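You operate a simulated robot arm through the tools that you are given. There is no shell and no other tool. Be economical: measure what you need, move in short steps, check, and stop when the job is done.

You run a simulated two-armed robot. Do the job below in one go: nothing can be reset, and whatever is moved stays where it is left.

Task
Fetch the white cloth and set it on the top of the left blue cabinet. Screw the cap back on the clear bottle with a blue cap. Put one of the white tape rolls from the top of the back bench on the top of the right blue cabinet. Put the orange cloth from the top of the back bench on the top of the left blue cabinet. Fetch the steel nut with a blue band from the top of the back bench and set it on the purple tray. Put two of the steel union with red bands from the ledge of the cart on the left middle shelf of the cart. Put the round blue plug on the ledge of the cart away on the top of the grey bench. Put the long steel plug with a black band on the top of the white cabinet away on the top of the wooden bench. Take the square yellow plug and put it in the blue box on the top of the wooden bench. Open the top drawer of the left blue cabinet, put the steel union with blue bands from the inside of the top drawer of the left blue cabinet on the right middle shelf of the cart and shut the drawer again. Pull the third drawer from the top of the white cabinet open. The order is free. Set down upright: round blue plug.

The check looks at the end state, three seconds after you hand in, the way a careful person would. Anything else that was tipped, shoved, dropped, spilled or broken makes it a failure. Lids that push on must go on centred and level and be pressed home; caps that screw on are set level and turned clockwise until they are tight. Flat cloth is picked up by pressing the open fingertips on it (5 to 10 N) and closing them slowly along it; thin cloth reads only 2 to 8 mm in the jaws.

Robot
Two 7-joint arms with two-finger parallel grippers on one trunk, on a base that drives. Base frame: it is fixed to the floor where the robot stands at the start and does not move with it; the origin is under the middle of the robot, x ahead of it, y to its left, z up; the surface under the hand at the start is at about z = 0.9. Readings come in m, rad, newtons and seconds.
The left shoulder is at the start at [0.08, 0.131, 0.947], the right one opposite. With the tool pointing down near the work surface each hand reaches from about 0.38 to 0.84 m from the robot's upright axis, wherever it stands, measured 20 degrees to its own side. Places, roughly: blue box (15x10x8 cm) [-2.2, 4.5, 0.9]; clear bottle with a blue cap (6x6x15 cm) [0.6, 0, 1]; left middle shelf of the cart [-2.4, 1.5, 0.6]; long steel plug with a black band (3x4x11 cm) [-2.6, 2.1, 1]; orange cloth (9x7x5 cm) [0.6, -0.4, 0.9]; purple tray (15x11x3 cm) [0.5, -0.2, 0.9]; right middle shelf of the cart [-2.4, 0.5, 0.6]; round blue plug (4x4x6 cm) [-2.6, 1.1, 1]; square yellow plug (3x3x6 cm) [-2.6, 4.5, 0.9]; steel nut with a blue band (2x3x2 cm) [0.7, 0.3, 0.9]; steel union with blue bands (8x3x3 cm) [0.5, 2.2, 0.8]; steel union with red bands (8x3x3 cm) [-2.6, 0.8, 1]; third drawer of the white cabinet [-2.5, 2.7, 0.5]; top drawer of the left blue cabinet [0.5, 2.1, 0.8]; top of the grey bench [-6.7, 3.5, 0.8]; top of the left blue cabinet (40x24 cm) [0.46, 2, 0.9]; top of the right blue cabinet [0.6, 1.4, 0.9]; top of the wooden bench [-2.3, 5.1, 0.9]; white cloth (9x7x5 cm) [0.7, -0.1, 0.9]; white tape roll (6x6x6 cm) [0.8, -0.3, 0.9]. Payload 1.57 kg a hand.
The tool frame of a hand sits at the grasp point between the pads (the TCP): z along the fingers, y along the line on which they close. The tips reach 0.03 m beyond it. The gripper opens to 0.11 m. The fingers are 0.024 m wide and 0.012 m thick; the gripper's body (0.048 by 0.112 m) begins 0.078 m behind the TCP.
Orientation is that of the tool frame in the base frame, as a unit quaternion [w, x, y, z]. With the fingers straight down and closing along the base's y, the tool's x points along the base's -x, its y along +y and its z along -z.

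Tools
- The arms move only by the tool move_arm. It takes "left_steps", "right_steps" or both (then of equal length, played together; a hand with none holds still); each is one flat list of numbers, 7 for each row, row after row: the finger opening in mm, from 0 to 110, then the shift along the tool's x, y, z in mm, then the turn, a rotation vector about the tool's x, y, z in rad. In form: [grip, dx, dy, dz, rx, ry, rz, grip, dx, dy, dz, rx, ry, rz, ...]. A call has 1 to 8 rows; each row shifts and turns the commanded pose from where the row before left it, along the tool's axes as they then stand. A row lasts 0.2 s, in which the tool goes at most 0.05 m and 0.15 rad; a call with a longer step from one row to the next is refused whole, and so is a gripper value outside its range. A pose out of reach is approached as far as the arm can. The call stops where the force on the tool passes 40 N (or 10 N more than at its start, if that is more) or the arm is blocked; 0.2 s more then pass. Each finger travels about 0.108 m/s and halts on what it meets, pressing with about 23 N; the grip force reading is that of the motor and also rises with nothing between the fingers. The clock runs only during rows and for 0.2 s after the last one: add rows that do not move to give the fingers time. The reply holds the time, the measured pose of the TCP, the force on the tool along the base axes, the opening and the grip force, in the units named above and with some noise, with the torque about the TCP (base axes, N m) and any sound that the robot's microphone picked up.
- Cameras (640 x 400 px; columns grow to the right, rows downward): "scene" is now at [-0.0545, -0.0281, 1.429]; the picture's right is [-0.30, -0.95, 0.00], its down [-0.46, 0.15, -0.88] and it looks along [0.83, -0.27, -0.48] (base axes); focal length 255 px, centre (320, 200). "left" rides on the left gripper at [0.07, -0.016, -0.141] in its tool frame; the picture's right is [0.23, 0.97, 0.00], its down [-0.86, 0.20, -0.48] and it looks along [-0.47, 0.11, 0.88] (tool axes); focal length 222 px, centre (320, 200). "right" rides on the right gripper at [0.07, 0.016, -0.141] in its tool frame; the picture's right is [-0.23, 0.97, 0.00], its down [-0.86, -0.20, -0.48] and it looks along [-0.47, -0.11, 0.88] (tool axes); focal length 222 px, centre (320, 200). There is no depth. A picture from a camera that has moved, and an enlarged one, comes with that camera's place and axes in the base frame and with its lens.
- get_image(camera): a new picture of that camera. The clock stands still meanwhile.
- drive_base(legs): drives the robot by 1 to 6 legs, each [ahead, left, turn to the left] in m, m and rad, along the robot's own axes; the way and the turn of a leg run together, so that a leg with both is an arc; at most 1.5 m and 3.142 rad a leg. The arms and the cameras ride along, it lands a little off, and it stops where it bumps. It gives what a move gives.
- aim_head(pan, tilt): turns the head with the scene camera to pan (to the left, within 1.902 rad either way) and tilt (down, from -0.506 to 1.204), counted from straight ahead of the robot. It gives what a move gives.
- zoom(camera, box): a new picture of the part [left, top, right, bottom] of that camera's present view, enlarged. The clock stands still meanwhile.
- hand_in(): hands the job in; it is judged then, once.

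Go step by step. Nothing tells you exact positions but the pictures and the camera data: compare them with the known pose of the tool, close in by small moves and look again before you grip or let go. The budget is 567 turns and 370 pictures, counting those below and the enlarged ones. Unless the task says otherwise, let go and move clear before handing in, and close with one line.

The tools are called after "Call:" as a command line: name --argument value ..., lists and objects as JSON in quotes. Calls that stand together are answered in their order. move_arm: Moves the arms, as the interface text tells. Its arguments: {"type":"object","properties":{"left_steps":{"type":"array","items":{"type":"number"}},"right_steps":{"type":"array","items":{"type":"number"}}},"required":[]} The other tools are called the same way: drive_base (legs) drives the base; aim_head (pan, tilt) turns the head that bears the scene camera; get_image (camera) takes a picture; zoom (camera, box) takes an enlarged picture of a part of a camera's view; hand_in () hands the job in.

At the start:

```text
clock: 0.0
left_tcp_pos: [0.5158, 0.1972, 1.1876]
left_tool_rot: [0.0, 0.001, 1.0, 0.0]
left_ft_force: [-0.4, 0.0, 0.7]
left_torque: [0.01, 0.0, 0.0]
left_opening: 0.1098
left_grasp_force: 0.0
right_tcp_pos: [0.5406, -0.2399, 1.2704]
right_tool_rot: [0.0, 0.0, 1.0, 0.0]
right_ft_force: [0.1, 0.6, 0.5]
right_torque: [0.0, -0.04, -0.01]
right_opening: 0.1102
right_grasp_force: 0.1
robot x, y, heading: [0.0003, -0.0014, 0.003]
head pan, tilt: [-0.309, 0.503]
```

scene: 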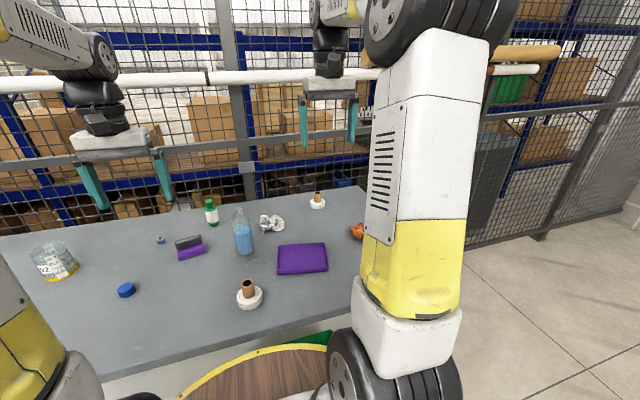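
right: 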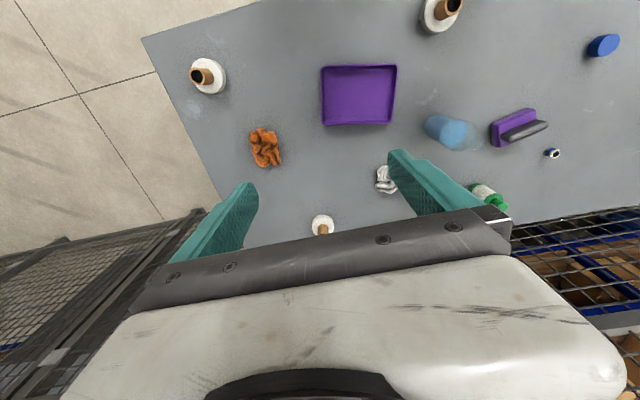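
left: 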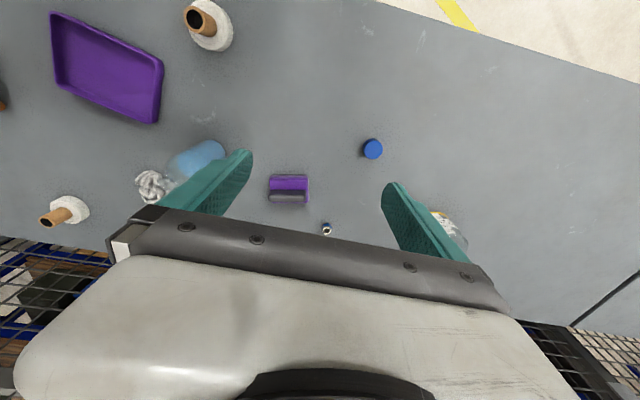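

I see the back bench with the nut near [0.74, 0.26], the blue cap near [0.54, 0.31] and the bottle near [0.6, 0]. I'll look closer before starting.

Call:
zoom --camera "left" --box '[120, 100, 440, 300]'

Call:
zoom --camera "right" --box '[200, 0, 640, 275]'

Call:
zoom --camera "scene" --box '[120, 170, 376, 330]'

```text
2.00 times, centred on (280, 200) of left
camera zoom: at [0.4474, 0.1803, 1.3297], right [-0.23, 0.97, 0.0], down [0.86, 0.2, 0.48], along [0.47, 0.11, -0.88], focal length 444 px, centre (400, 200)
```

zoom: 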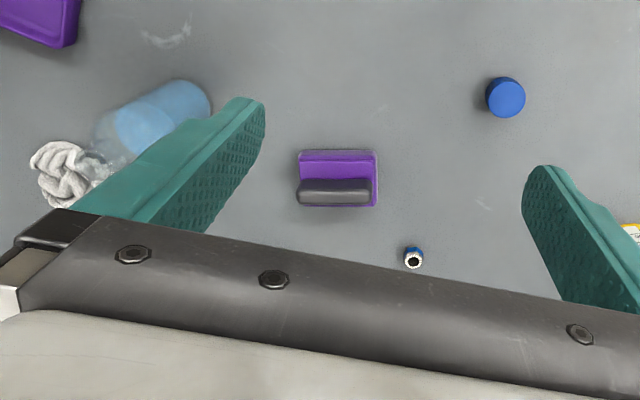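

```text
1.45 times, centred on (420, 138) of right
camera zoom: at [0.4702, -0.2231, 1.4121], right [0.23, 0.97, 0.0], down [0.86, -0.2, 0.48], along [0.47, -0.11, -0.88], focal length 323 px, centre (174, 291)
```

zoom: 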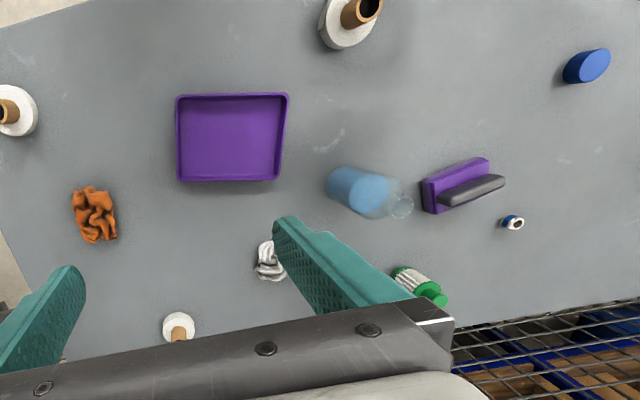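

```text
2.50 times, centred on (248, 250) of scene
camera zoom: at [-0.0545, -0.0281, 1.429], right [-0.3, -0.95, 0.0], down [-0.46, 0.15, -0.88], along [0.83, -0.27, -0.48], focal length 637 px, centre (500, 75)
```

zoom: 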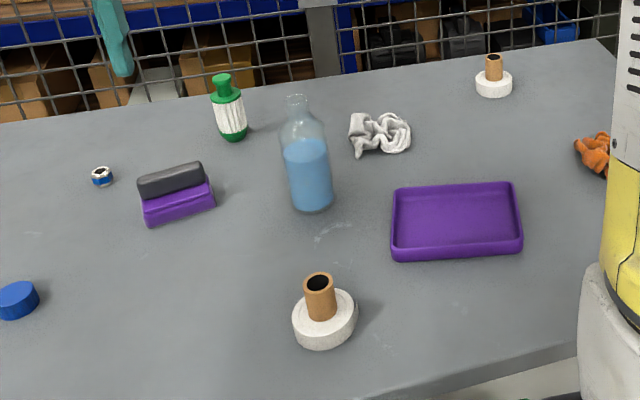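

Triangulation puts the nut at about [0.742, 0.265] and the table at z≈0.90. Next I move the left hand to above the nut.

Call:
move_arm --left_steps '[60, -32.2, 9.6, 26.8, 0, 0, 0, 60, -32.2, 9.6, 26.8, 0, 0, 0, 60, -32.2, 9.6, 26.8, 0, 0, 0, 60, -32.2, 9.6, 26.8, 0, 0, 0, 60, -32.2, 9.6, 26.8, 0, 0, 0, 60, -32.2, 9.6, 26.8, 0, 0, 0, 60, -32.2, 9.6, 26.8, 0, 0, 0]'

Call:
get_image --camera "left"

```text
clock: 1.6
left_tcp_pos: [0.74, 0.2644, 1.0006]
left_tool_rot: [0.002, 0.0, 1.0, 0.0]
left_ft_force: [-0.4, -0.1, 0.2]
left_torque: [-0.03, -0.04, -0.02]
left_opening: 0.0598
left_grasp_force: 0.0
right_tcp_pos: [0.5398, -0.2389, 1.2715]
right_tool_rot: [0.0, 0.0, 1.0, 0.0]
right_ft_force: [-0.8, -0.4, -0.3]
right_torque: [-0.03, 0.0, 0.03]
right_opening: 0.11
right_grasp_force: 0.0
robot x, y, heading: [-0.0018, 0.0038, 0.001]
head pan, tilt: [-0.309, 0.503]
```

```text
363 pictures are left
camera left: at [0.6705, 0.2475, 1.1436], right [-0.23, 0.97, 0.0], down [0.85, 0.2, 0.48], along [0.47, 0.11, -0.88], focal length 222 px, centre (320, 200)
```

left: 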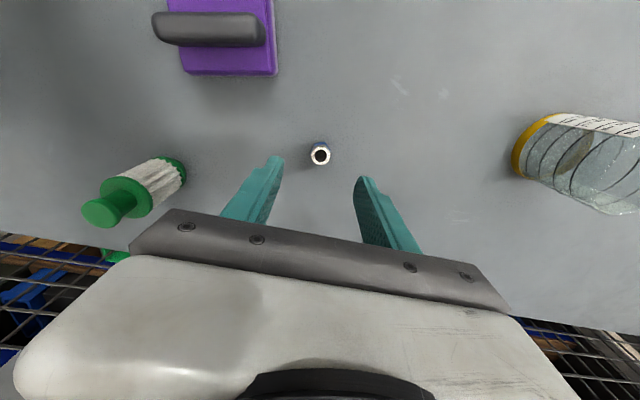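

The nut lies under the hand at [0.739, 0.263]. I lower to just above the table and grip.

Call:
move_arm --left_steps '[60, 0.5, -1, 30, 0, 0, 0, 60, 0, 0, 25, 0, 0, 0, 60, 0, 0, 11, 0, 0, 0, 20, 0, 0, 0, 0, 0, 0, 0, 0, 0, 0, 0, 0, 0, 0, 0, 0, 0, 0, 0, 0, 0, 0, 0, 0, 0, 0, 0]'

Call:
get_image --camera "left"

```text
clock: 3.2
left_tcp_pos: [0.7404, 0.2628, 0.9353]
left_tool_rot: [-0.001, 0.0, 1.0, 0.0]
left_ft_force: [-0.7, 0.0, 1.2]
left_torque: [0.01, -0.01, 0.0]
left_opening: 0.0192
left_grasp_force: 23.5
right_tcp_pos: [0.5402, -0.2386, 1.2698]
right_tool_rot: [0.0, 0.0, 1.0, 0.0]
right_ft_force: [0.0, 0.7, -0.7]
right_torque: [0.02, 0.01, -0.01]
right_opening: 0.11
right_grasp_force: 0.0
robot x, y, heading: [0.001, -0.0015, -0.003]
head pan, tilt: [-0.309, 0.503]
```

```text
362 pictures are left
camera left: at [0.6706, 0.2466, 1.0774], right [-0.23, 0.97, 0.0], down [0.86, 0.2, 0.48], along [0.47, 0.11, -0.88], focal length 222 px, centre (320, 200)
```

left: 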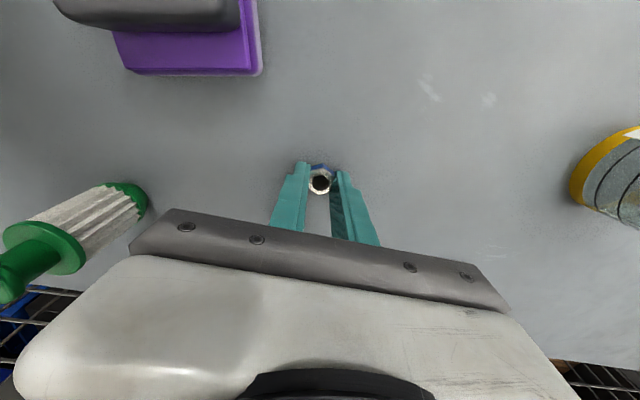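

Nut gripped (19 mm). I lift the left hand and shift the right hand aside to make room for the tray.

Call:
move_arm --left_steps '[0, 0, 0, -43, 0, 0, 0, 0, 0, 0, -43, 0, 0, 0, 0, 0, 0, -43, 0, 0, 0, 0, 0, 0, -43, 0, 0, 0, 0, 0, 0, -43, 0, 0, 0]' --right_steps '[110, -7, -40, 0, 0, 0, 0, 110, -7, -40, 0, 0, 0, 0, 110, -7, -40, 0, 0, 0, 0, 110, -7, -40, 0, 0, 0, 0, 110, -7, -40, 0, 0, 0, 0]'

Call:
move_arm --left_steps '[0, 28, -44, 0, 0, 0, 0, 0, 28, -40, 0, 0, 0, 0, 0, 28, -40, 0, 0, 0, 0, 0, 28, -40, 0, 0, 0, 0, 0, 28, -40, 0, 0, 0, 0, 0, 28, -40, 0, 0, 0, 0, 0, 27, -40, 0, 0, 0, 0, 0, 27, -40, 0, 0, 0, 0]'

Call:
get_image --camera "left"

Call:
get_image --camera "right"

```text
clock: 4.4
left_tcp_pos: [0.7415, 0.2644, 1.1506]
left_tool_rot: [-0.001, 0.0, 1.0, 0.0]
left_ft_force: [-0.6, 0.1, 0.4]
left_torque: [-0.03, 0.01, 0.03]
left_opening: 0.0
left_grasp_force: 21.1
right_tcp_pos: [0.5745, -0.4389, 1.271]
right_tool_rot: [0.0, 0.0, 1.0, 0.0]
right_ft_force: [-0.2, 0.0, 0.2]
right_torque: [0.0, -0.05, 0.01]
right_opening: 0.1099
right_grasp_force: 0.0
robot x, y, heading: [-0.0012, 0.0001, -0.001]
head pan, tilt: [-0.309, 0.503]
```

```text
refused: row 1 steps farther than a row can; nothing moved
```

```text
361 pictures are left
camera left: at [0.6722, 0.2479, 1.2929], right [-0.23, 0.97, 0.0], down [0.86, 0.2, 0.48], along [0.47, 0.11, -0.88], focal length 222 px, centre (320, 200)
```

left: 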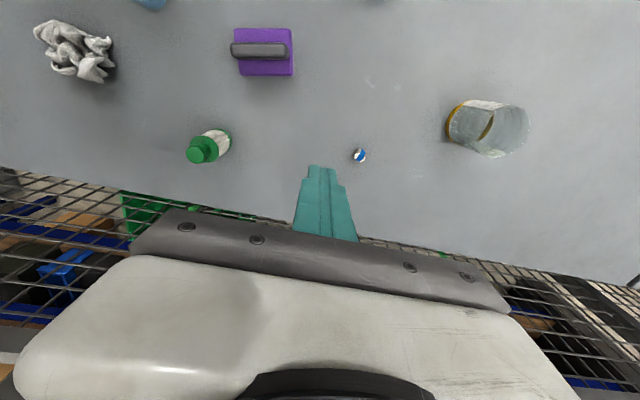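

```text
360 pictures are left
camera right: at [0.5048, -0.423, 1.4118], right [0.23, 0.97, 0.0], down [0.86, -0.2, 0.48], along [0.47, -0.11, -0.88], focal length 222 px, centre (320, 200)
```

right: 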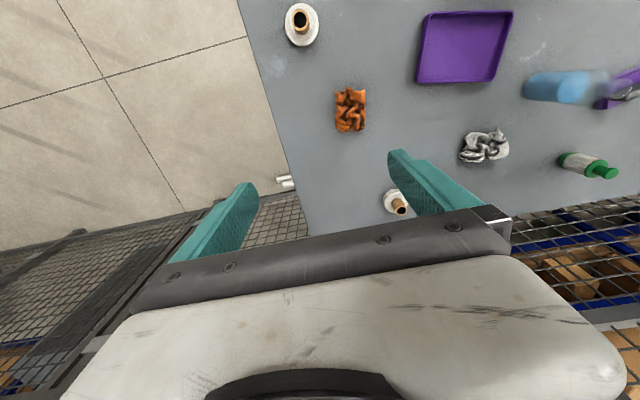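

The nut slipped out on the lift and now lies near [0.77, 0.34]. I zoom in to see how it lies.

Call:
zoom --camera "left" --box '[319, 125, 399, 175]'

```text
8.00 times, centred on (359, 150) of left
camera zoom: at [0.6722, 0.2479, 1.2929], right [-0.23, 0.97, 0.0], down [0.86, 0.2, 0.48], along [0.47, 0.11, -0.88], focal length 1777 px, centre (8, 600)
```

zoom: 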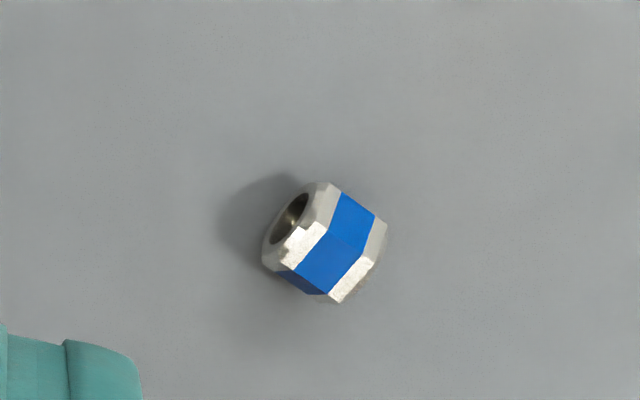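

The nut lies on its side, axis mostly along y and turned about 14° toward +x. I'll grip it end to end, so I move above it with that turn.

Call:
move_arm --left_steps '[50, -6.1, 15.6, 20, 0, 0, 0, 50, -6.1, 15.6, 20, 0, 0, 0, 50, -6.1, 15.6, 20, 0, 0, 0, 50, -6.1, 15.6, 30, 0, 0, 0, 50, -6.1, 15.6, 30, 0, 0, 0, 50, 0, 0, 0, 0, 0, 0.122, 50, 0, 0, 0, 0, 0, 0.122, 50, 0, 0, 0, 0, 0, 0]'

Call:
zoom --camera "left" --box '[220, 75, 420, 200]'

```text
clock: 6.2
left_tcp_pos: [0.7717, 0.3426, 1.0268]
left_tool_rot: [0.001, 0.123, 0.992, 0.0]
left_ft_force: [-0.3, -0.3, -0.2]
left_torque: [0.01, -0.02, -0.02]
left_opening: 0.05
left_grasp_force: 0.0
right_tcp_pos: [0.5751, -0.4388, 1.2706]
right_tool_rot: [0.0, 0.0, 1.0, 0.0]
right_ft_force: [-0.8, -0.2, 0.5]
right_torque: [0.01, -0.01, 0.01]
right_opening: 0.1103
right_grasp_force: 0.1
robot x, y, heading: [0.002, -0.002, -0.0]
head pan, tilt: [-0.309, 0.503]
```

```text
3.20 times, centred on (320, 138) of left
camera zoom: at [0.7008, 0.343, 1.1703], right [0.02, 1.0, 0.0], down [0.88, -0.01, 0.48], along [0.48, -0.01, -0.88], focal length 711 px, centre (320, 400)
```

zoom: 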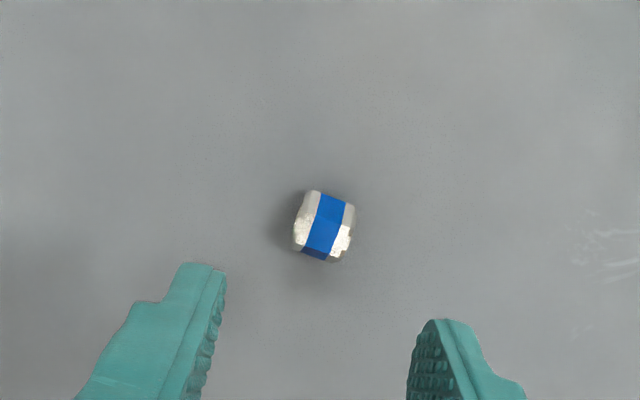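

The hand is aligned with the nut. I descend slowly and check for contact.

Call:
move_arm --left_steps '[50, 2, 0, 40, 0, 0, 0, 50, 0, 0, 40, 0, 0, 0, 50, 0, 0, 13, 0, 0, 0, 50, 0, 0, 0, 0, 0, 0]'

Call:
zoom --camera "left" --box '[220, 75, 420, 200]'

```text
clock: 7.2
left_tcp_pos: [0.7706, 0.342, 0.9379]
left_tool_rot: [0.001, 0.122, 0.993, 0.0]
left_ft_force: [-0.3, 0.3, -0.4]
left_torque: [-0.03, 0.0, -0.02]
left_opening: 0.0503
left_grasp_force: 0.0
right_tcp_pos: [0.5744, -0.4391, 1.2702]
right_tool_rot: [0.001, 0.0, 1.0, -0.001]
right_ft_force: [0.5, -0.3, -0.9]
right_torque: [0.04, 0.0, 0.0]
right_opening: 0.1101
right_grasp_force: 0.0
robot x, y, heading: [-0.0021, -0.0014, -0.003]
head pan, tilt: [-0.309, 0.503]
```

```text
3.20 times, centred on (320, 138) of left
camera zoom: at [0.6993, 0.3423, 1.0793], right [0.01, 1.0, 0.0], down [0.88, -0.01, 0.48], along [0.48, -0.01, -0.88], focal length 711 px, centre (320, 400)
```

zoom: 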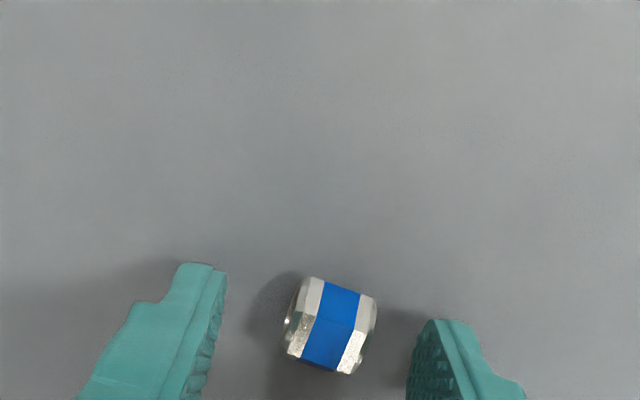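

Call:
move_arm --left_steps '[50, 3, 0, 3, 0, 0, 0, 50, 0, 0, 2.5, 0, 0, 0, 40, 0, 0, 0, 0, 0, 0, 30, 0, 0, 0, 0, 0, 0, 20, 0, 0, 0, 0, 0, 0, 10, 0, 0, 0, 0, 0, 0, 0, 0, 0, 0, 0, 0, 0, 0, 0, 0, 0, 0, 0, 0]'

Call:
move_arm --left_steps '[0, 0, 0, -5, 0, 0, 0, 0, 0, 0, -10, 0, 0, 0, 0, 0, 0, -15, 0, 0, 0, 0, 0, 0, -15, 0, 0, 0, 0, 0, 0, -15, 0, 0, 0]'

Call:
zoom --camera "left" --box '[220, 75, 420, 200]'

```text
clock: 9.0
left_tcp_pos: [0.7671, 0.343, 0.9315]
left_tool_rot: [0.0, 0.122, 0.993, 0.0]
left_ft_force: [0.1, 0.4, -0.4]
left_torque: [0.0, -0.01, 0.01]
left_opening: 0.0192
left_grasp_force: 23.1
right_tcp_pos: [0.5744, -0.4382, 1.2707]
right_tool_rot: [0.0, 0.0, 1.0, 0.001]
right_ft_force: [0.9, 0.3, 0.0]
right_torque: [0.02, 0.01, -0.03]
right_opening: 0.11
right_grasp_force: 0.0
robot x, y, heading: [0.0024, -0.0017, 0.002]
head pan, tilt: [-0.309, 0.503]
```

```text
clock: 10.2
left_tcp_pos: [0.7671, 0.3429, 0.9902]
left_tool_rot: [0.0, 0.122, 0.993, 0.0]
left_ft_force: [0.3, 1.1, -1.2]
left_torque: [0.05, -0.01, 0.02]
left_opening: 0.0196
left_grasp_force: 22.6
right_tcp_pos: [0.5758, -0.4387, 1.2702]
right_tool_rot: [0.0, 0.0, 1.0, 0.0]
right_ft_force: [0.3, 0.7, 0.2]
right_torque: [0.0, 0.03, 0.02]
right_opening: 0.11
right_grasp_force: 0.1
robot x, y, heading: [0.0016, -0.0033, -0.002]
head pan, tilt: [-0.309, 0.503]
```

```text
3.20 times, centred on (320, 138) of left
camera zoom: at [0.6959, 0.3438, 1.1331], right [0.02, 1.0, 0.0], down [0.88, -0.01, 0.48], along [0.48, -0.01, -0.88], focal length 711 px, centre (320, 400)
```

zoom: 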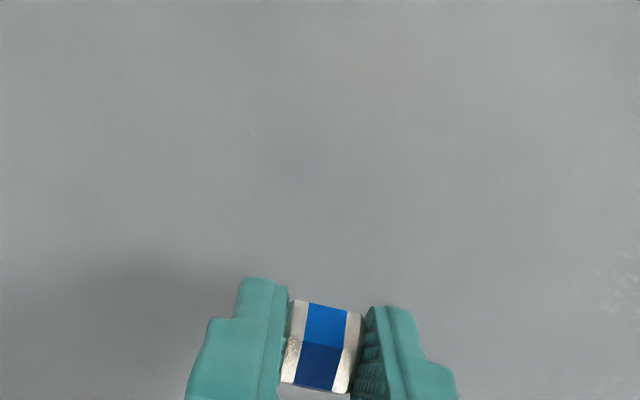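

Nut held end to end. I lift gently to 1.17, then carry it over to the tray in moderate steps.

Call:
move_arm --left_steps '[0, 0, 0, -15, 0, 0, 0, 0, 0, 0, -25, 0, 0, 0, 0, 0, 0, -30, 0, 0, 0, 0, 0, 0, -30, 0, 0, 0, 0, 0, 0, -30, 0, 0, 0, 0, 0, 0, -30, 0, 0, 0, 0, 0, 0, -15, 0, 0, 0]'

Call:
move_arm --left_steps '[0, 4, -16, 0, 0, 0, 0, 0, 7, -28, 0, 0, 0, 0, 0, 9, -36, 0, 0, 0, 0, 0, 9, -36, 0, 0, 0, 0, 0, 9, -36, 0, 0, 0, 0, 0, 9, -36, 0, 0, 0, 0, 0, 9, -36, 0, 0, 0, 0, 0, 7, -30, 0, 0, 0, 0]'

Call:
move_arm --left_steps '[0, 7, -28, 0, 0, 0, 0, 0, 9, -36, 0, 0, 0, 0, 0, 9, -36, 0, 0, 0, 0, 0, 9, -36, 0, 0, 0, 0, 0, 9, -36, 0, 0, 0, 0, 0, 9, -36, 0, 0, 0, 0, 0, 9, -36, 0, 0, 0, 0, 0, 5, -20, 0, 0, 0, 0]'

Call:
get_image --camera "left"

```text
clock: 11.8
left_tcp_pos: [0.7343, 0.335, 1.1536]
left_tool_rot: [-0.001, 0.122, 0.993, 0.0]
left_ft_force: [-0.8, 0.2, -0.6]
left_torque: [0.03, -0.01, 0.0]
left_opening: 0.0197
left_grasp_force: 23.2
left hand out of reach, approached as far as the arm can: row 4, 5, 6, 7
right_tcp_pos: [0.5738, -0.4394, 1.2709]
right_tool_rot: [0.0, 0.0, 1.0, 0.0]
right_ft_force: [0.7, -0.2, -0.6]
right_torque: [0.02, -0.05, -0.01]
right_opening: 0.1099
right_grasp_force: 0.0
robot x, y, heading: [-0.0021, 0.0031, -0.0]
head pan, tilt: [-0.309, 0.503]
```

```text
clock: 13.6
left_tcp_pos: [0.7351, 0.1465, 1.2046]
left_tool_rot: [0.0, 0.121, 0.993, 0.0]
left_ft_force: [-0.5, -0.1, 0.8]
left_torque: [-0.07, 0.0, -0.01]
left_opening: 0.0198
left_grasp_force: 23.9
left hand out of reach, approached as far as the arm can: row 1, 2, 3, 4, 5, 6, 7, 8
right_tcp_pos: [0.5756, -0.4387, 1.2713]
right_tool_rot: [0.001, 0.0, 1.0, 0.001]
right_ft_force: [0.4, -0.2, 1.4]
right_torque: [-0.01, -0.03, -0.02]
right_opening: 0.1099
right_grasp_force: 0.1
robot x, y, heading: [-0.0024, 0.0042, -0.001]
head pan, tilt: [-0.309, 0.503]
```

```text
clock: 15.4
left_tcp_pos: [0.6076, -0.0938, 1.201]
left_tool_rot: [0.0, 0.121, 0.993, 0.001]
left_ft_force: [-0.6, 0.7, -0.2]
left_torque: [0.0, 0.01, 0.0]
left_opening: 0.0195
left_grasp_force: 22.9
right_tcp_pos: [0.574, -0.4386, 1.2716]
right_tool_rot: [0.0, 0.0, 1.0, 0.0]
right_ft_force: [0.1, -0.5, 0.3]
right_torque: [0.02, 0.01, -0.02]
right_opening: 0.1101
right_grasp_force: 0.1
robot x, y, heading: [0.0008, -0.0005, -0.002]
head pan, tilt: [-0.309, 0.503]
```

```text
355 pictures are left
camera left: at [0.537, -0.0927, 1.3436], right [0.01, 1.0, 0.0], down [0.88, -0.01, 0.48], along [0.48, -0.01, -0.88], focal length 222 px, centre (320, 200)
```

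left: 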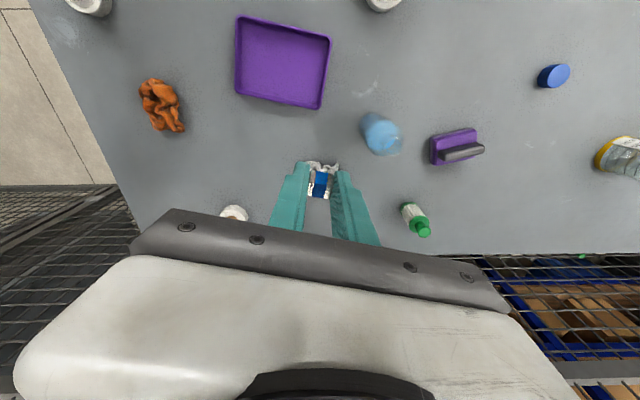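

Call:
move_arm --left_steps '[0, 26, -22, 0, 0, 0, 0, 0, 26, -22, 0, 0, 0, 0, 0, 26, -22, 0, 0, 0, 0, 0, 0, 0, 30, 0, 0, 0, 0, 0, 0, 35, 0, 0, 0, 0, 0, 0, 35, 0, 0, 0, 0, 0, 0, 35, 0, 0, 0, 0, 0, 0, 30, 0, 0, 0]'

Call:
get_image --camera "left"

```text
clock: 17.2
left_tcp_pos: [0.5154, -0.1369, 1.0357]
left_tool_rot: [0.0, 0.122, 0.993, 0.0]
left_ft_force: [-0.7, -0.2, 0.1]
left_torque: [0.02, -0.01, 0.01]
left_opening: 0.0194
left_grasp_force: 22.8
right_tcp_pos: [0.5751, -0.4399, 1.2712]
right_tool_rot: [0.0, 0.0, 1.0, 0.001]
right_ft_force: [-1.0, 0.4, -0.2]
right_torque: [0.0, -0.01, -0.03]
right_opening: 0.1099
right_grasp_force: 0.1
robot x, y, heading: [0.0036, -0.0012, -0.0]
head pan, tilt: [-0.309, 0.503]
```

```text
354 pictures are left
camera left: at [0.445, -0.1365, 1.1774], right [0.01, 1.0, 0.0], down [0.88, -0.01, 0.48], along [0.48, -0.01, -0.88], focal length 222 px, centre (320, 200)
```

left: 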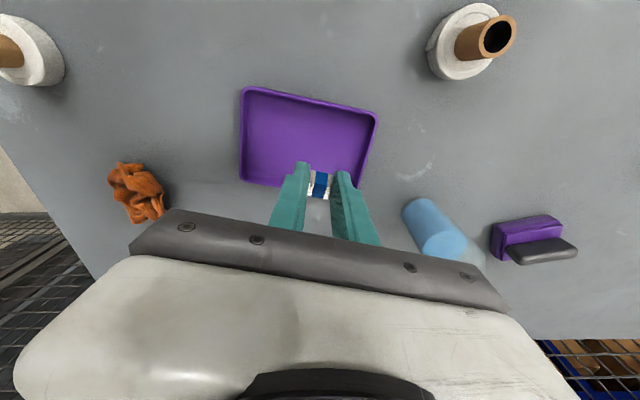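

Call:
move_arm --left_steps '[0, 3, 0, 30, 0, 0, 0, 0, 3, 0, 35, 0, 0, 0, 0, 0, 0, 22, 0, 0, 0, 0, 0, 0, 7, 0, 0, 0, 0, 0, 0, 2, 0, 0, 0, 0, 0, 0, 0, 0, 0, 0]'

Call:
get_image --camera "left"

```text
clock: 18.6
left_tcp_pos: [0.5128, -0.1356, 0.9402]
left_tool_rot: [-0.001, 0.121, 0.993, 0.0]
left_ft_force: [0.2, -0.1, -0.4]
left_torque: [-0.02, -0.01, 0.0]
left_opening: 0.0196
left_grasp_force: 23.0
right_tcp_pos: [0.5741, -0.4385, 1.2695]
right_tool_rot: [0.0, 0.0, 1.0, -0.001]
right_ft_force: [0.4, -0.3, -0.1]
right_torque: [0.0, -0.01, 0.01]
right_opening: 0.1096
right_grasp_force: 0.0
robot x, y, heading: [0.0016, -0.0022, 0.0]
head pan, tilt: [-0.309, 0.503]
```

```text
353 pictures are left
camera left: at [0.4405, -0.1358, 1.0826], right [0.01, 1.0, 0.0], down [0.88, -0.01, 0.48], along [0.48, -0.01, -0.88], focal length 222 px, centre (320, 200)
```

left: 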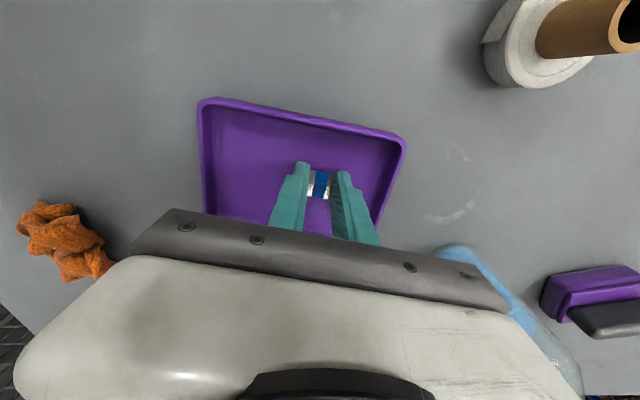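

Call:
move_arm --left_steps '[0, 0, 0, 2, 0, 0, 0, 0, 0, 0, 1.5, 0, 0, 0, 24, 0, 0, 0, 0, 0, 0, 35, 0, 0, 0, 0, 0, 0, 45, 0, 0, 0, 0, 0, 0, 45, 0, 0, -10, 0, 0, 0, 45, 0, 0, -30, 0, 0, 0, 45, 0, 0, -35, 0, 0, 0]'

Call:
get_image --camera "left"

```text
clock: 20.4
left_tcp_pos: [0.5108, -0.1368, 1.0138]
left_tool_rot: [0.0, 0.122, 0.993, 0.0]
left_ft_force: [0.2, 0.1, -0.3]
left_torque: [0.01, 0.02, 0.03]
left_opening: 0.0449
left_grasp_force: 0.0
right_tcp_pos: [0.5748, -0.4389, 1.2708]
right_tool_rot: [0.0, 0.0, 1.0, 0.0]
right_ft_force: [-0.2, 0.0, -0.9]
right_torque: [0.02, 0.05, 0.0]
right_opening: 0.1101
right_grasp_force: 0.1
robot x, y, heading: [0.0027, -0.0006, -0.001]
head pan, tilt: [-0.309, 0.503]
```

```text
352 pictures are left
camera left: at [0.4395, -0.1371, 1.1556], right [0.02, 1.0, 0.0], down [0.88, -0.01, 0.48], along [0.48, -0.01, -0.88], focal length 222 px, centre (320, 200)
```

left: 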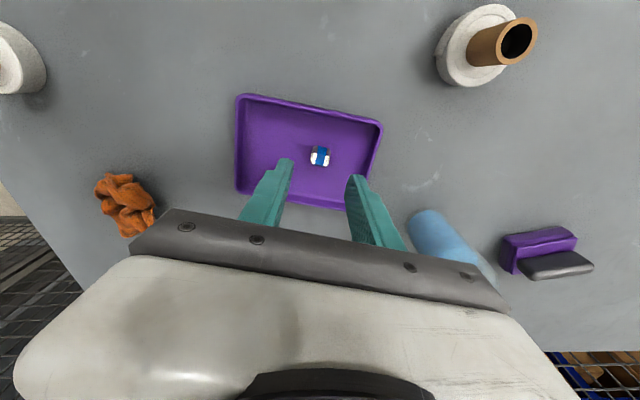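

The nut rests in the tray. Next the cap near [0.54, 0.31]: I raise the left hand, turn it square and go over it.

Call:
move_arm --left_steps '[45, 0, 0, -35, 0, 0, 0, 45, 0, 0, -40, 0, 0, -0.122, 45, 0, 0, -40, 0, 0, -0.122, 80, 0, 0, -30, 0, 0, 0, 80, -4, 45, 0, 0, 0, 0, 80, -4, 45, 0, 0, 0, 0, 80, -4, 45, 0, 0, 0, 0, 80, -4, 45, 0, 0, 0, 0]'

Call:
move_arm --left_steps '[80, -2, 44, 0, 0, 0, 0, 80, -2, 44, 0, 0, 0, 0, 80, -2, 44, 0, 0, 0, 0, 80, -2, 44, 0, 0, 0, 0, 80, -2, 44, 0, 0, 0, 0, 80, -2, 44, 0, 0, 0, 0, 80, 0, 0, 40, 0, 0, 0, 80, 0, 0, 40, 0, 0, 0]'

Call:
get_image --camera "left"

```text
clock: 22.2
left_tcp_pos: [0.5288, 0.0431, 1.1591]
left_tool_rot: [0.0, 0.0, 1.0, 0.0]
left_ft_force: [-0.1, 0.3, -0.2]
left_torque: [0.04, -0.03, 0.0]
left_opening: 0.0803
left_grasp_force: 0.0
right_tcp_pos: [0.5745, -0.4398, 1.27]
right_tool_rot: [-0.001, 0.001, 1.0, 0.001]
right_ft_force: [-0.6, -0.5, -0.8]
right_torque: [0.03, -0.01, 0.02]
right_opening: 0.1099
right_grasp_force: 0.1
robot x, y, heading: [-0.0015, 0.0014, 0.006]
head pan, tilt: [-0.309, 0.503]
```

```text
clock: 24.0
left_tcp_pos: [0.539, 0.3083, 1.0792]
left_tool_rot: [0.0, 0.0, 1.0, 0.0]
left_ft_force: [0.5, 0.1, 0.0]
left_torque: [-0.01, 0.0, -0.01]
left_opening: 0.0798
left_grasp_force: 0.0
right_tcp_pos: [0.574, -0.4394, 1.27]
right_tool_rot: [0.0, 0.0, 1.0, 0.0]
right_ft_force: [-0.8, 1.2, -0.6]
right_torque: [0.01, -0.04, -0.02]
right_opening: 0.1102
right_grasp_force: 0.0
robot x, y, heading: [-0.0016, -0.0003, -0.005]
head pan, tilt: [-0.309, 0.503]
```

```text
351 pictures are left
camera left: at [0.4697, 0.292, 1.2202], right [-0.23, 0.97, 0.0], down [0.86, 0.2, 0.48], along [0.47, 0.11, -0.88], focal length 222 px, centre (320, 200)
```

left: 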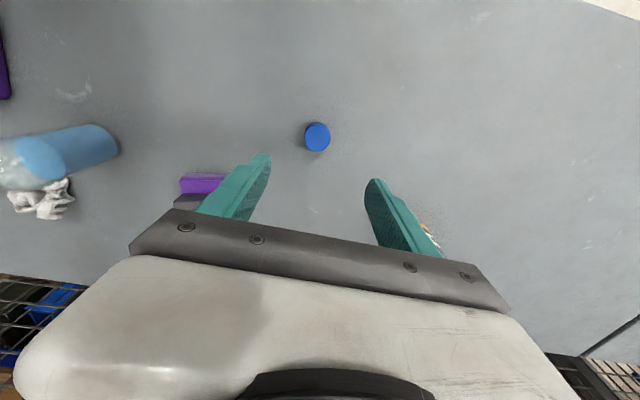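

Call:
move_arm --left_steps '[70, 0.5, -4, 40, 0, 0, 0, 70, 0, 0, 40, 0, 0, 0, 70, 0, 0, 20, 0, 0, 0]'

Call:
zoom --camera "left" --box '[220, 100, 420, 225]'

```text
clock: 24.8
left_tcp_pos: [0.537, 0.3035, 0.9761]
left_tool_rot: [0.0, 0.001, 1.0, 0.0]
left_ft_force: [-0.3, -0.2, -0.5]
left_torque: [0.01, -0.05, -0.02]
left_opening: 0.0698
left_grasp_force: 0.1
right_tcp_pos: [0.5747, -0.4386, 1.2706]
right_tool_rot: [-0.001, 0.0, 1.0, 0.0]
right_ft_force: [-0.3, 0.7, -1.0]
right_torque: [0.0, 0.03, -0.02]
right_opening: 0.1102
right_grasp_force: 0.0
robot x, y, heading: [-0.0036, 0.0019, -0.002]
head pan, tilt: [-0.309, 0.503]
```

```text
3.20 times, centred on (320, 162) of left
camera zoom: at [0.4685, 0.2872, 1.1192], right [-0.23, 0.97, 0.0], down [0.85, 0.2, 0.48], along [0.47, 0.11, -0.88], focal length 711 px, centre (320, 320)
```

zoom: 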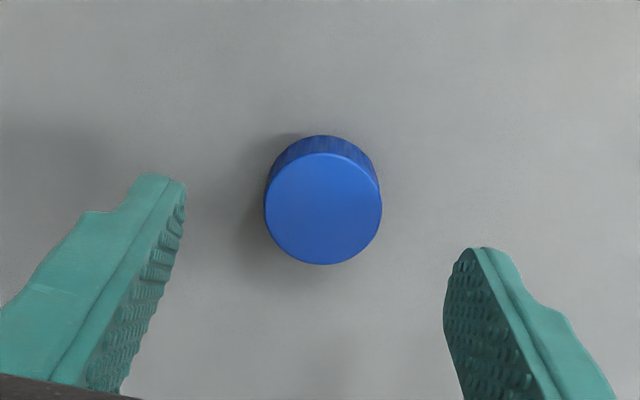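

The cap stands open side down, centred under the hand. I lower and grip it.

Call:
move_arm --left_steps '[70, 0, 0, 25, 0, 0, 0, 70, 0, 0, 12, 0, 0, 0, 60, 0, 0, 2.5, 0, 0, 0, 50, 0, 0, 0, 0, 0, 0, 42, 0, 0, 0, 0, 0, 0, 32, 0, 0, 0, 0, 0, 0, 20, 0, 0, 0, 0, 0, 0, 10, 0, 0, 0, 0, 0, 0]'

Call:
move_arm --left_steps '[0, 0, 0, 0, 0, 0, 0, 0, 0, 0, -5, 0, 0, 0, 0, 0, 0, -15, 0, 0, 0, 0, 0, 0, -20, 0, 0, 0]'

Call:
zoom --camera "left" --box '[220, 100, 420, 225]'

```text
clock: 26.6
left_tcp_pos: [0.5397, 0.3033, 0.9394]
left_tool_rot: [0.0, 0.0, 1.0, -0.001]
left_ft_force: [-0.6, -0.6, 0.1]
left_torque: [-0.02, -0.01, -0.01]
left_opening: 0.0329
left_grasp_force: 23.2
right_tcp_pos: [0.574, -0.4393, 1.2699]
right_tool_rot: [0.0, 0.0, 1.0, 0.001]
right_ft_force: [0.9, 0.3, -0.1]
right_torque: [-0.03, 0.03, 0.01]
right_opening: 0.11
right_grasp_force: 0.0
robot x, y, heading: [-0.0002, -0.002, -0.002]
head pan, tilt: [-0.309, 0.503]
```

```text
clock: 27.6
left_tcp_pos: [0.5386, 0.3034, 0.9783]
left_tool_rot: [-0.001, 0.0, 1.0, 0.0]
left_ft_force: [0.8, -0.7, -0.1]
left_torque: [-0.03, 0.02, -0.04]
left_opening: 0.033
left_grasp_force: 23.2
right_tcp_pos: [0.5754, -0.4393, 1.2701]
right_tool_rot: [-0.001, 0.0, 1.0, -0.001]
right_ft_force: [-0.1, 0.3, 0.2]
right_torque: [0.0, -0.02, -0.01]
right_opening: 0.1102
right_grasp_force: 0.0
robot x, y, heading: [-0.0012, -0.0004, -0.001]
head pan, tilt: [-0.309, 0.503]
```

```text
3.20 times, centred on (320, 162) of left
camera zoom: at [0.4701, 0.2867, 1.1201], right [-0.23, 0.97, 0.0], down [0.86, 0.2, 0.48], along [0.47, 0.11, -0.88], focal length 711 px, centre (320, 320)
```

zoom: 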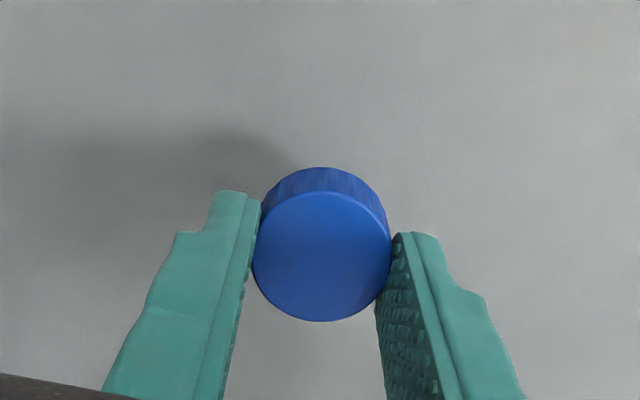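

The cap is held level and centred. Now I measure the bottle mouth from the right and scene cameras.

Call:
zoom --camera "right" --box '[510, 30, 640, 111]'

Call:
zoom --camera "scene" --box '[195, 190, 291, 250]'

Call:
zoom --camera "left" --box '[0, 130, 240, 280]'

```text
4.92 times, centred on (575, 70) of right
camera zoom: at [0.5048, -0.4231, 1.4117], right [0.23, 0.97, 0.0], down [0.86, -0.2, 0.48], along [0.47, -0.11, -0.88], focal length 1094 px, centre (-935, 838)
```

zoom: 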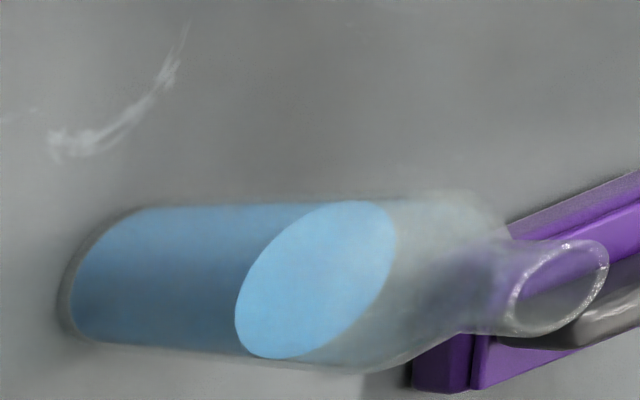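

```text
6.67 times, centred on (243, 220) of scene
camera zoom: at [-0.0543, -0.0281, 1.429], right [-0.3, -0.95, 0.0], down [-0.46, 0.15, -0.88], along [0.83, -0.27, -0.48], focal length 1700 px, centre (833, 67)
```

zoom: 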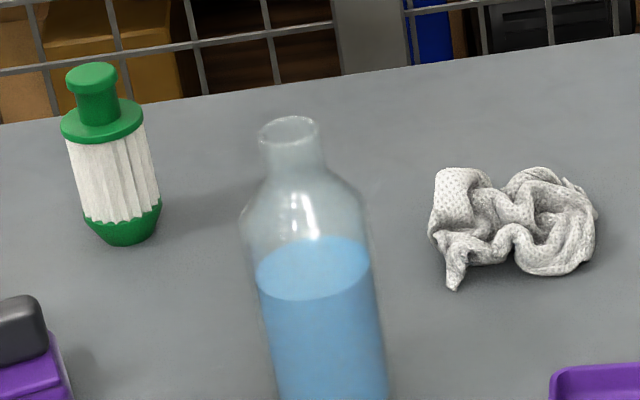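

```text
2.67 times, centred on (120, 205) of left
camera zoom: at [0.4701, 0.2867, 1.1201], right [-0.23, 0.97, 0.0], down [0.86, 0.2, 0.48], along [0.47, 0.11, -0.88], focal length 592 px, centre (853, 187)
```

zoom: 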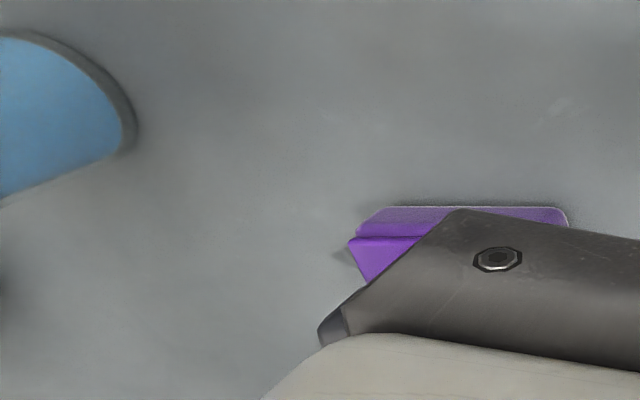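

Both cameras agree: bottle mouth at [0.6185, 0.004, 1.050]. I raise the cap and carry it above the mouth.

Call:
move_arm --left_steps '[0, 0, 0, -15, 0, 0, 0, 0, 0, 0, -30, 0, 0, 0, 0, 0, 0, -30, 0, 0, 0, 0, 0, 0, -30, 0, 0, 0, 0, 0, 0, -30, 0, 0, 0, 0, 0, 0, -20, 0, 0, 0]'

Call:
move_arm --left_steps '[0, -5, -18, 0, 0, 0, 0, 0, -10, -37, 0, 0, 0, 0, 0, -10, -38, 0, 0, 0, 0, 0, -10, -38, 0, 0, 0, 0, 0, -10, -38, 0, 0, 0, 0, 0, -10, -38, 0, 0, 0, 0, 0, -10, -38, 0, 0, 0, 0, 0, -10, -38, 0, 0, 0, 0]'

Call:
zoom --camera "scene" --box '[160, 130, 320, 230]'

Call:
get_image --camera "left"

```text
clock: 29.0
left_tcp_pos: [0.5387, 0.304, 1.1321]
left_tool_rot: [0.0, -0.001, 1.0, 0.0]
left_ft_force: [-0.3, -0.1, -0.5]
left_torque: [-0.03, 0.01, -0.01]
left_opening: 0.0333
left_grasp_force: 23.2
right_tcp_pos: [0.5744, -0.4394, 1.2706]
right_tool_rot: [0.0, -0.001, 1.0, -0.001]
right_ft_force: [0.3, -0.9, 0.0]
right_torque: [0.01, 0.01, 0.02]
right_opening: 0.1103
right_grasp_force: 0.0
robot x, y, heading: [-0.0011, -0.0023, -0.002]
head pan, tilt: [-0.309, 0.503]
```

```text
clock: 30.8
left_tcp_pos: [0.6155, 0.0203, 1.1319]
left_tool_rot: [-0.001, 0.001, 1.0, 0.0]
left_ft_force: [-0.8, 0.4, -1.1]
left_torque: [0.01, -0.01, 0.04]
left_opening: 0.0333
left_grasp_force: 23.1
right_tcp_pos: [0.5745, -0.4383, 1.272]
right_tool_rot: [0.0, 0.0, 1.0, 0.0]
right_ft_force: [-0.7, 0.4, 0.3]
right_torque: [-0.01, -0.02, 0.0]
right_opening: 0.1099
right_grasp_force: 0.0
robot x, y, heading: [-0.0005, 0.0017, -0.002]
head pan, tilt: [-0.309, 0.503]
```

```text
4.00 times, centred on (240, 180) of scene
camera zoom: at [-0.0545, -0.0278, 1.429], right [-0.3, -0.95, 0.0], down [-0.46, 0.15, -0.88], along [0.83, -0.27, -0.48], focal length 1020 px, centre (640, 280)
```

zoom: 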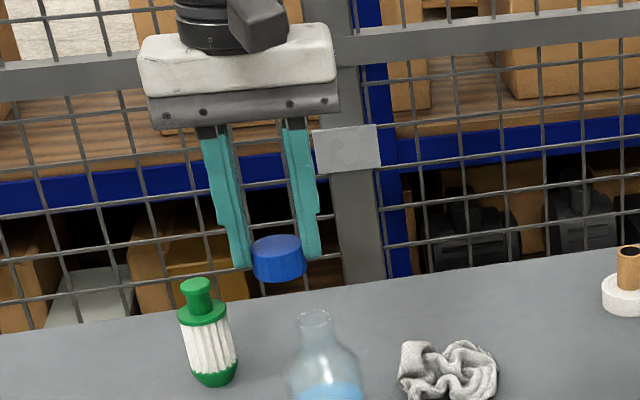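

```text
344 pictures are left
camera left: at [0.5467, 0.0034, 1.2731], right [-0.23, 0.97, 0.0], down [0.86, 0.2, 0.48], along [0.47, 0.11, -0.88], focal length 222 px, centre (320, 200)
```

left: 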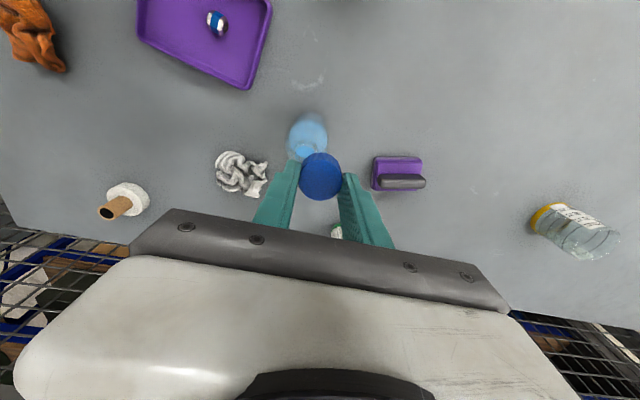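

The projection of the cap matches my model. I align to the mouth and lower to just above it.

Call:
move_arm --left_steps '[0, -3, -16.2, 0, 0, 0, 0, 0, 0, 0, 20, 0, 0, 0, 0, 0, 0, 12, 0, 0, 0, 0, 0, 0, 0, 0, 0, 0]'

Call:
zoom --camera "scene" --box '[195, 170, 291, 230]'

Call:
zoom --camera "right" --box '[510, 30, 640, 111]'

```text
clock: 31.8
left_tcp_pos: [0.6168, 0.0023, 1.1014]
left_tool_rot: [0.0, 0.0, 1.0, 0.001]
left_ft_force: [-0.3, -0.2, 0.0]
left_torque: [0.03, -0.03, 0.02]
left_opening: 0.033
left_grasp_force: 23.1
right_tcp_pos: [0.5736, -0.4391, 1.2706]
right_tool_rot: [0.0, 0.0, 1.0, 0.0]
right_ft_force: [1.1, 0.2, -0.4]
right_torque: [0.0, 0.04, -0.04]
right_opening: 0.1099
right_grasp_force: 0.1
robot x, y, heading: [0.0004, -0.0005, -0.002]
head pan, tilt: [-0.309, 0.503]
```

```text
6.67 times, centred on (243, 200) of scene
camera zoom: at [-0.0544, -0.0282, 1.429], right [-0.3, -0.95, 0.0], down [-0.46, 0.15, -0.88], along [0.83, -0.27, -0.48], focal length 1700 px, centre (833, 200)
```

zoom: 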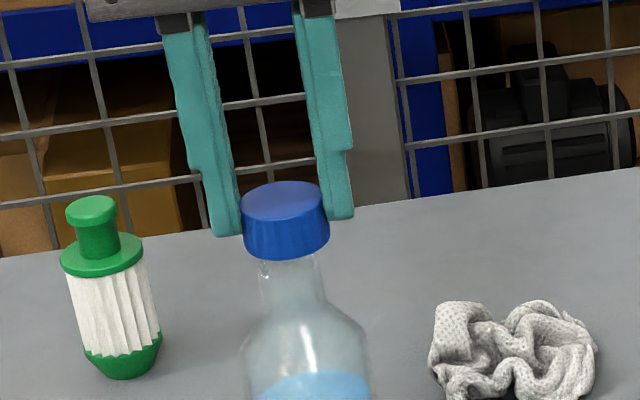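

```text
4.92 times, centred on (575, 70) of right
camera zoom: at [0.5047, -0.4232, 1.4117], right [0.23, 0.97, 0.0], down [0.86, -0.2, 0.48], along [0.47, -0.11, -0.88], focal length 1094 px, centre (-935, 838)
```

zoom: 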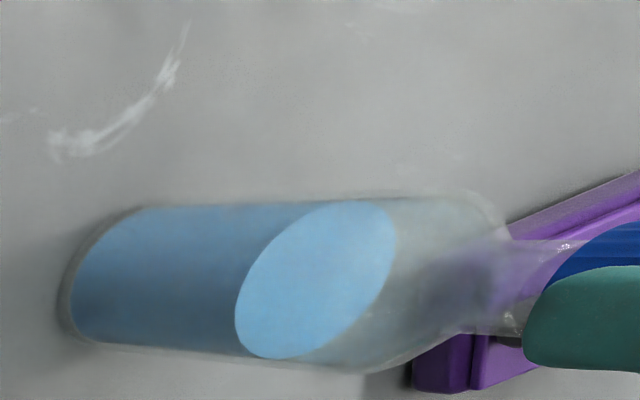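

Call:
move_arm --left_steps '[0, -1.5, 1.8, 3, 0, 0, 0, 0, 0, 0, 4, 0, 0, 0, 0, 0, 0, 3, 0, 0, 0, 0, 0, 0, 2, 0, 0, 0, 0, 0, 0, 0, 0, 0, 0]'

Call:
zoom --camera "scene" --box '[211, 180, 275, 220]'

```text
clock: 33.0
left_tcp_pos: [0.6194, 0.0068, 1.09]
left_tool_rot: [0.0, 0.0, 1.0, 0.0]
left_ft_force: [-0.6, 0.1, -0.5]
left_torque: [0.01, 0.01, -0.02]
left_opening: 0.0332
left_grasp_force: 22.5
right_tcp_pos: [0.5744, -0.4395, 1.2711]
right_tool_rot: [0.0, 0.0, 1.0, 0.0]
right_ft_force: [0.1, 0.4, 1.4]
right_torque: [-0.02, -0.02, -0.03]
right_opening: 0.1102
right_grasp_force: 0.2
robot x, y, heading: [-0.0013, -0.0025, -0.0]
head pan, tilt: [-0.309, 0.503]
```

```text
10.00 times, centred on (243, 200) of scene
camera zoom: at [-0.0544, -0.0282, 1.429], right [-0.3, -0.95, 0.0], down [-0.46, 0.15, -0.88], along [0.83, -0.27, -0.48], focal length 2550 px, centre (1090, 200)
```

zoom: 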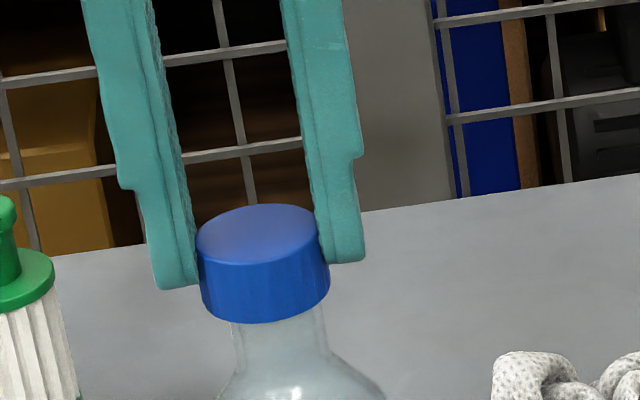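

Call:
move_arm --left_steps '[0, 0, -2, 0, 0, 0, 0, 0, 0, 0, 2, 0, 0, 0, 0, 0, 0, 0, 0, 0, 0]'

Call:
zoom --camera "scene" --box '[211, 180, 275, 220]'

```text
clock: 33.8
left_tcp_pos: [0.6187, 0.0048, 1.0868]
left_tool_rot: [0.001, 0.0, 1.0, 0.0]
left_ft_force: [-1.1, -0.1, 0.3]
left_torque: [0.04, -0.02, 0.03]
left_opening: 0.0332
left_grasp_force: 22.6
right_tcp_pos: [0.5741, -0.4392, 1.2703]
right_tool_rot: [0.001, 0.001, 1.0, 0.0]
right_ft_force: [-0.4, -0.1, 0.8]
right_torque: [0.06, -0.01, 0.01]
right_opening: 0.1101
right_grasp_force: 0.0
robot x, y, heading: [-0.0002, 0.0012, 0.001]
head pan, tilt: [-0.309, 0.503]
```

```text
10.00 times, centred on (243, 200) of scene
camera zoom: at [-0.0544, -0.0282, 1.429], right [-0.3, -0.95, 0.0], down [-0.46, 0.15, -0.88], along [0.83, -0.27, -0.48], focal length 2550 px, centre (1090, 200)
```

zoom: 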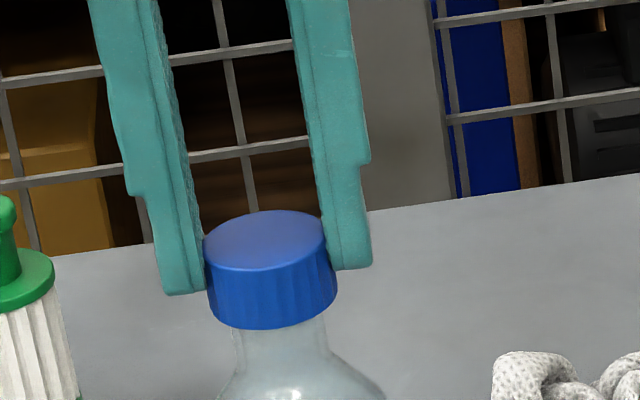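

Centred now. I lower in small steps until the cap meets the neck.

Call:
move_arm --left_steps '[0, 0, 0, 2, 0, 0, 0, 0, 0, 0, 2, 0, 0, 0, 0, 0, 0, 1.5, 0, 0, 0, 0, 0, 0, 0, 0, 0, 0]'

```text
clock: 34.8
left_tcp_pos: [0.6183, 0.0046, 1.0815]
left_tool_rot: [0.0, 0.0, 1.0, 0.0]
left_ft_force: [0.5, -1.1, 0.1]
left_torque: [0.01, -0.02, 0.0]
left_opening: 0.0329
left_grasp_force: 22.9
right_tcp_pos: [0.5747, -0.4394, 1.2701]
right_tool_rot: [0.001, 0.0, 1.0, 0.0]
right_ft_force: [-0.4, 0.5, 0.2]
right_torque: [-0.01, 0.03, -0.01]
right_opening: 0.1101
right_grasp_force: 0.2
robot x, y, heading: [0.0007, -0.0012, 0.0]
head pan, tilt: [-0.309, 0.503]
```

Call:
move_arm --left_steps '[0, 0, 0, 2, 0, 0, 0, 0, 0, 0, 1.5, 0, 0, 0, 0, 0, 0, 0, 0, 0, 0]'

Call:
zoom --camera "scene" --box '[211, 180, 275, 220]'

```text
clock: 35.6
left_tcp_pos: [0.6191, 0.004, 1.0767]
left_tool_rot: [-0.001, 0.001, 1.0, -0.001]
left_ft_force: [0.9, 0.4, -0.2]
left_torque: [0.0, -0.01, 0.03]
left_opening: 0.033
left_grasp_force: 22.9
right_tcp_pos: [0.5753, -0.438, 1.2706]
right_tool_rot: [0.0, 0.0, 1.0, 0.0]
right_ft_force: [-0.6, 0.1, -0.2]
right_torque: [0.0, 0.02, -0.01]
right_opening: 0.11
right_grasp_force: 0.0
robot x, y, heading: [-0.0018, 0.0, 0.001]
head pan, tilt: [-0.309, 0.503]
```

```text
10.00 times, centred on (243, 200) of scene
camera zoom: at [-0.0544, -0.0282, 1.429], right [-0.3, -0.95, 0.0], down [-0.46, 0.15, -0.88], along [0.83, -0.27, -0.48], focal length 2550 px, centre (1090, 200)
```

zoom: 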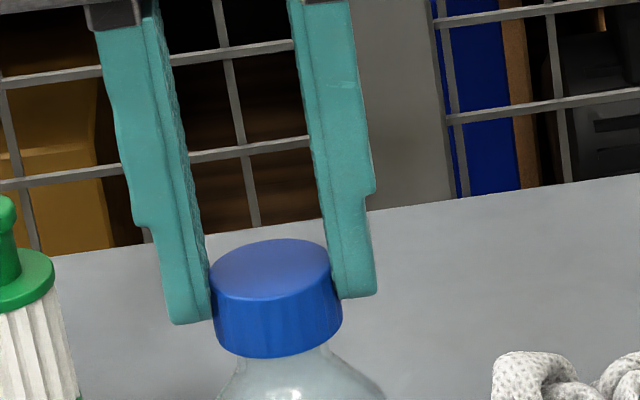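

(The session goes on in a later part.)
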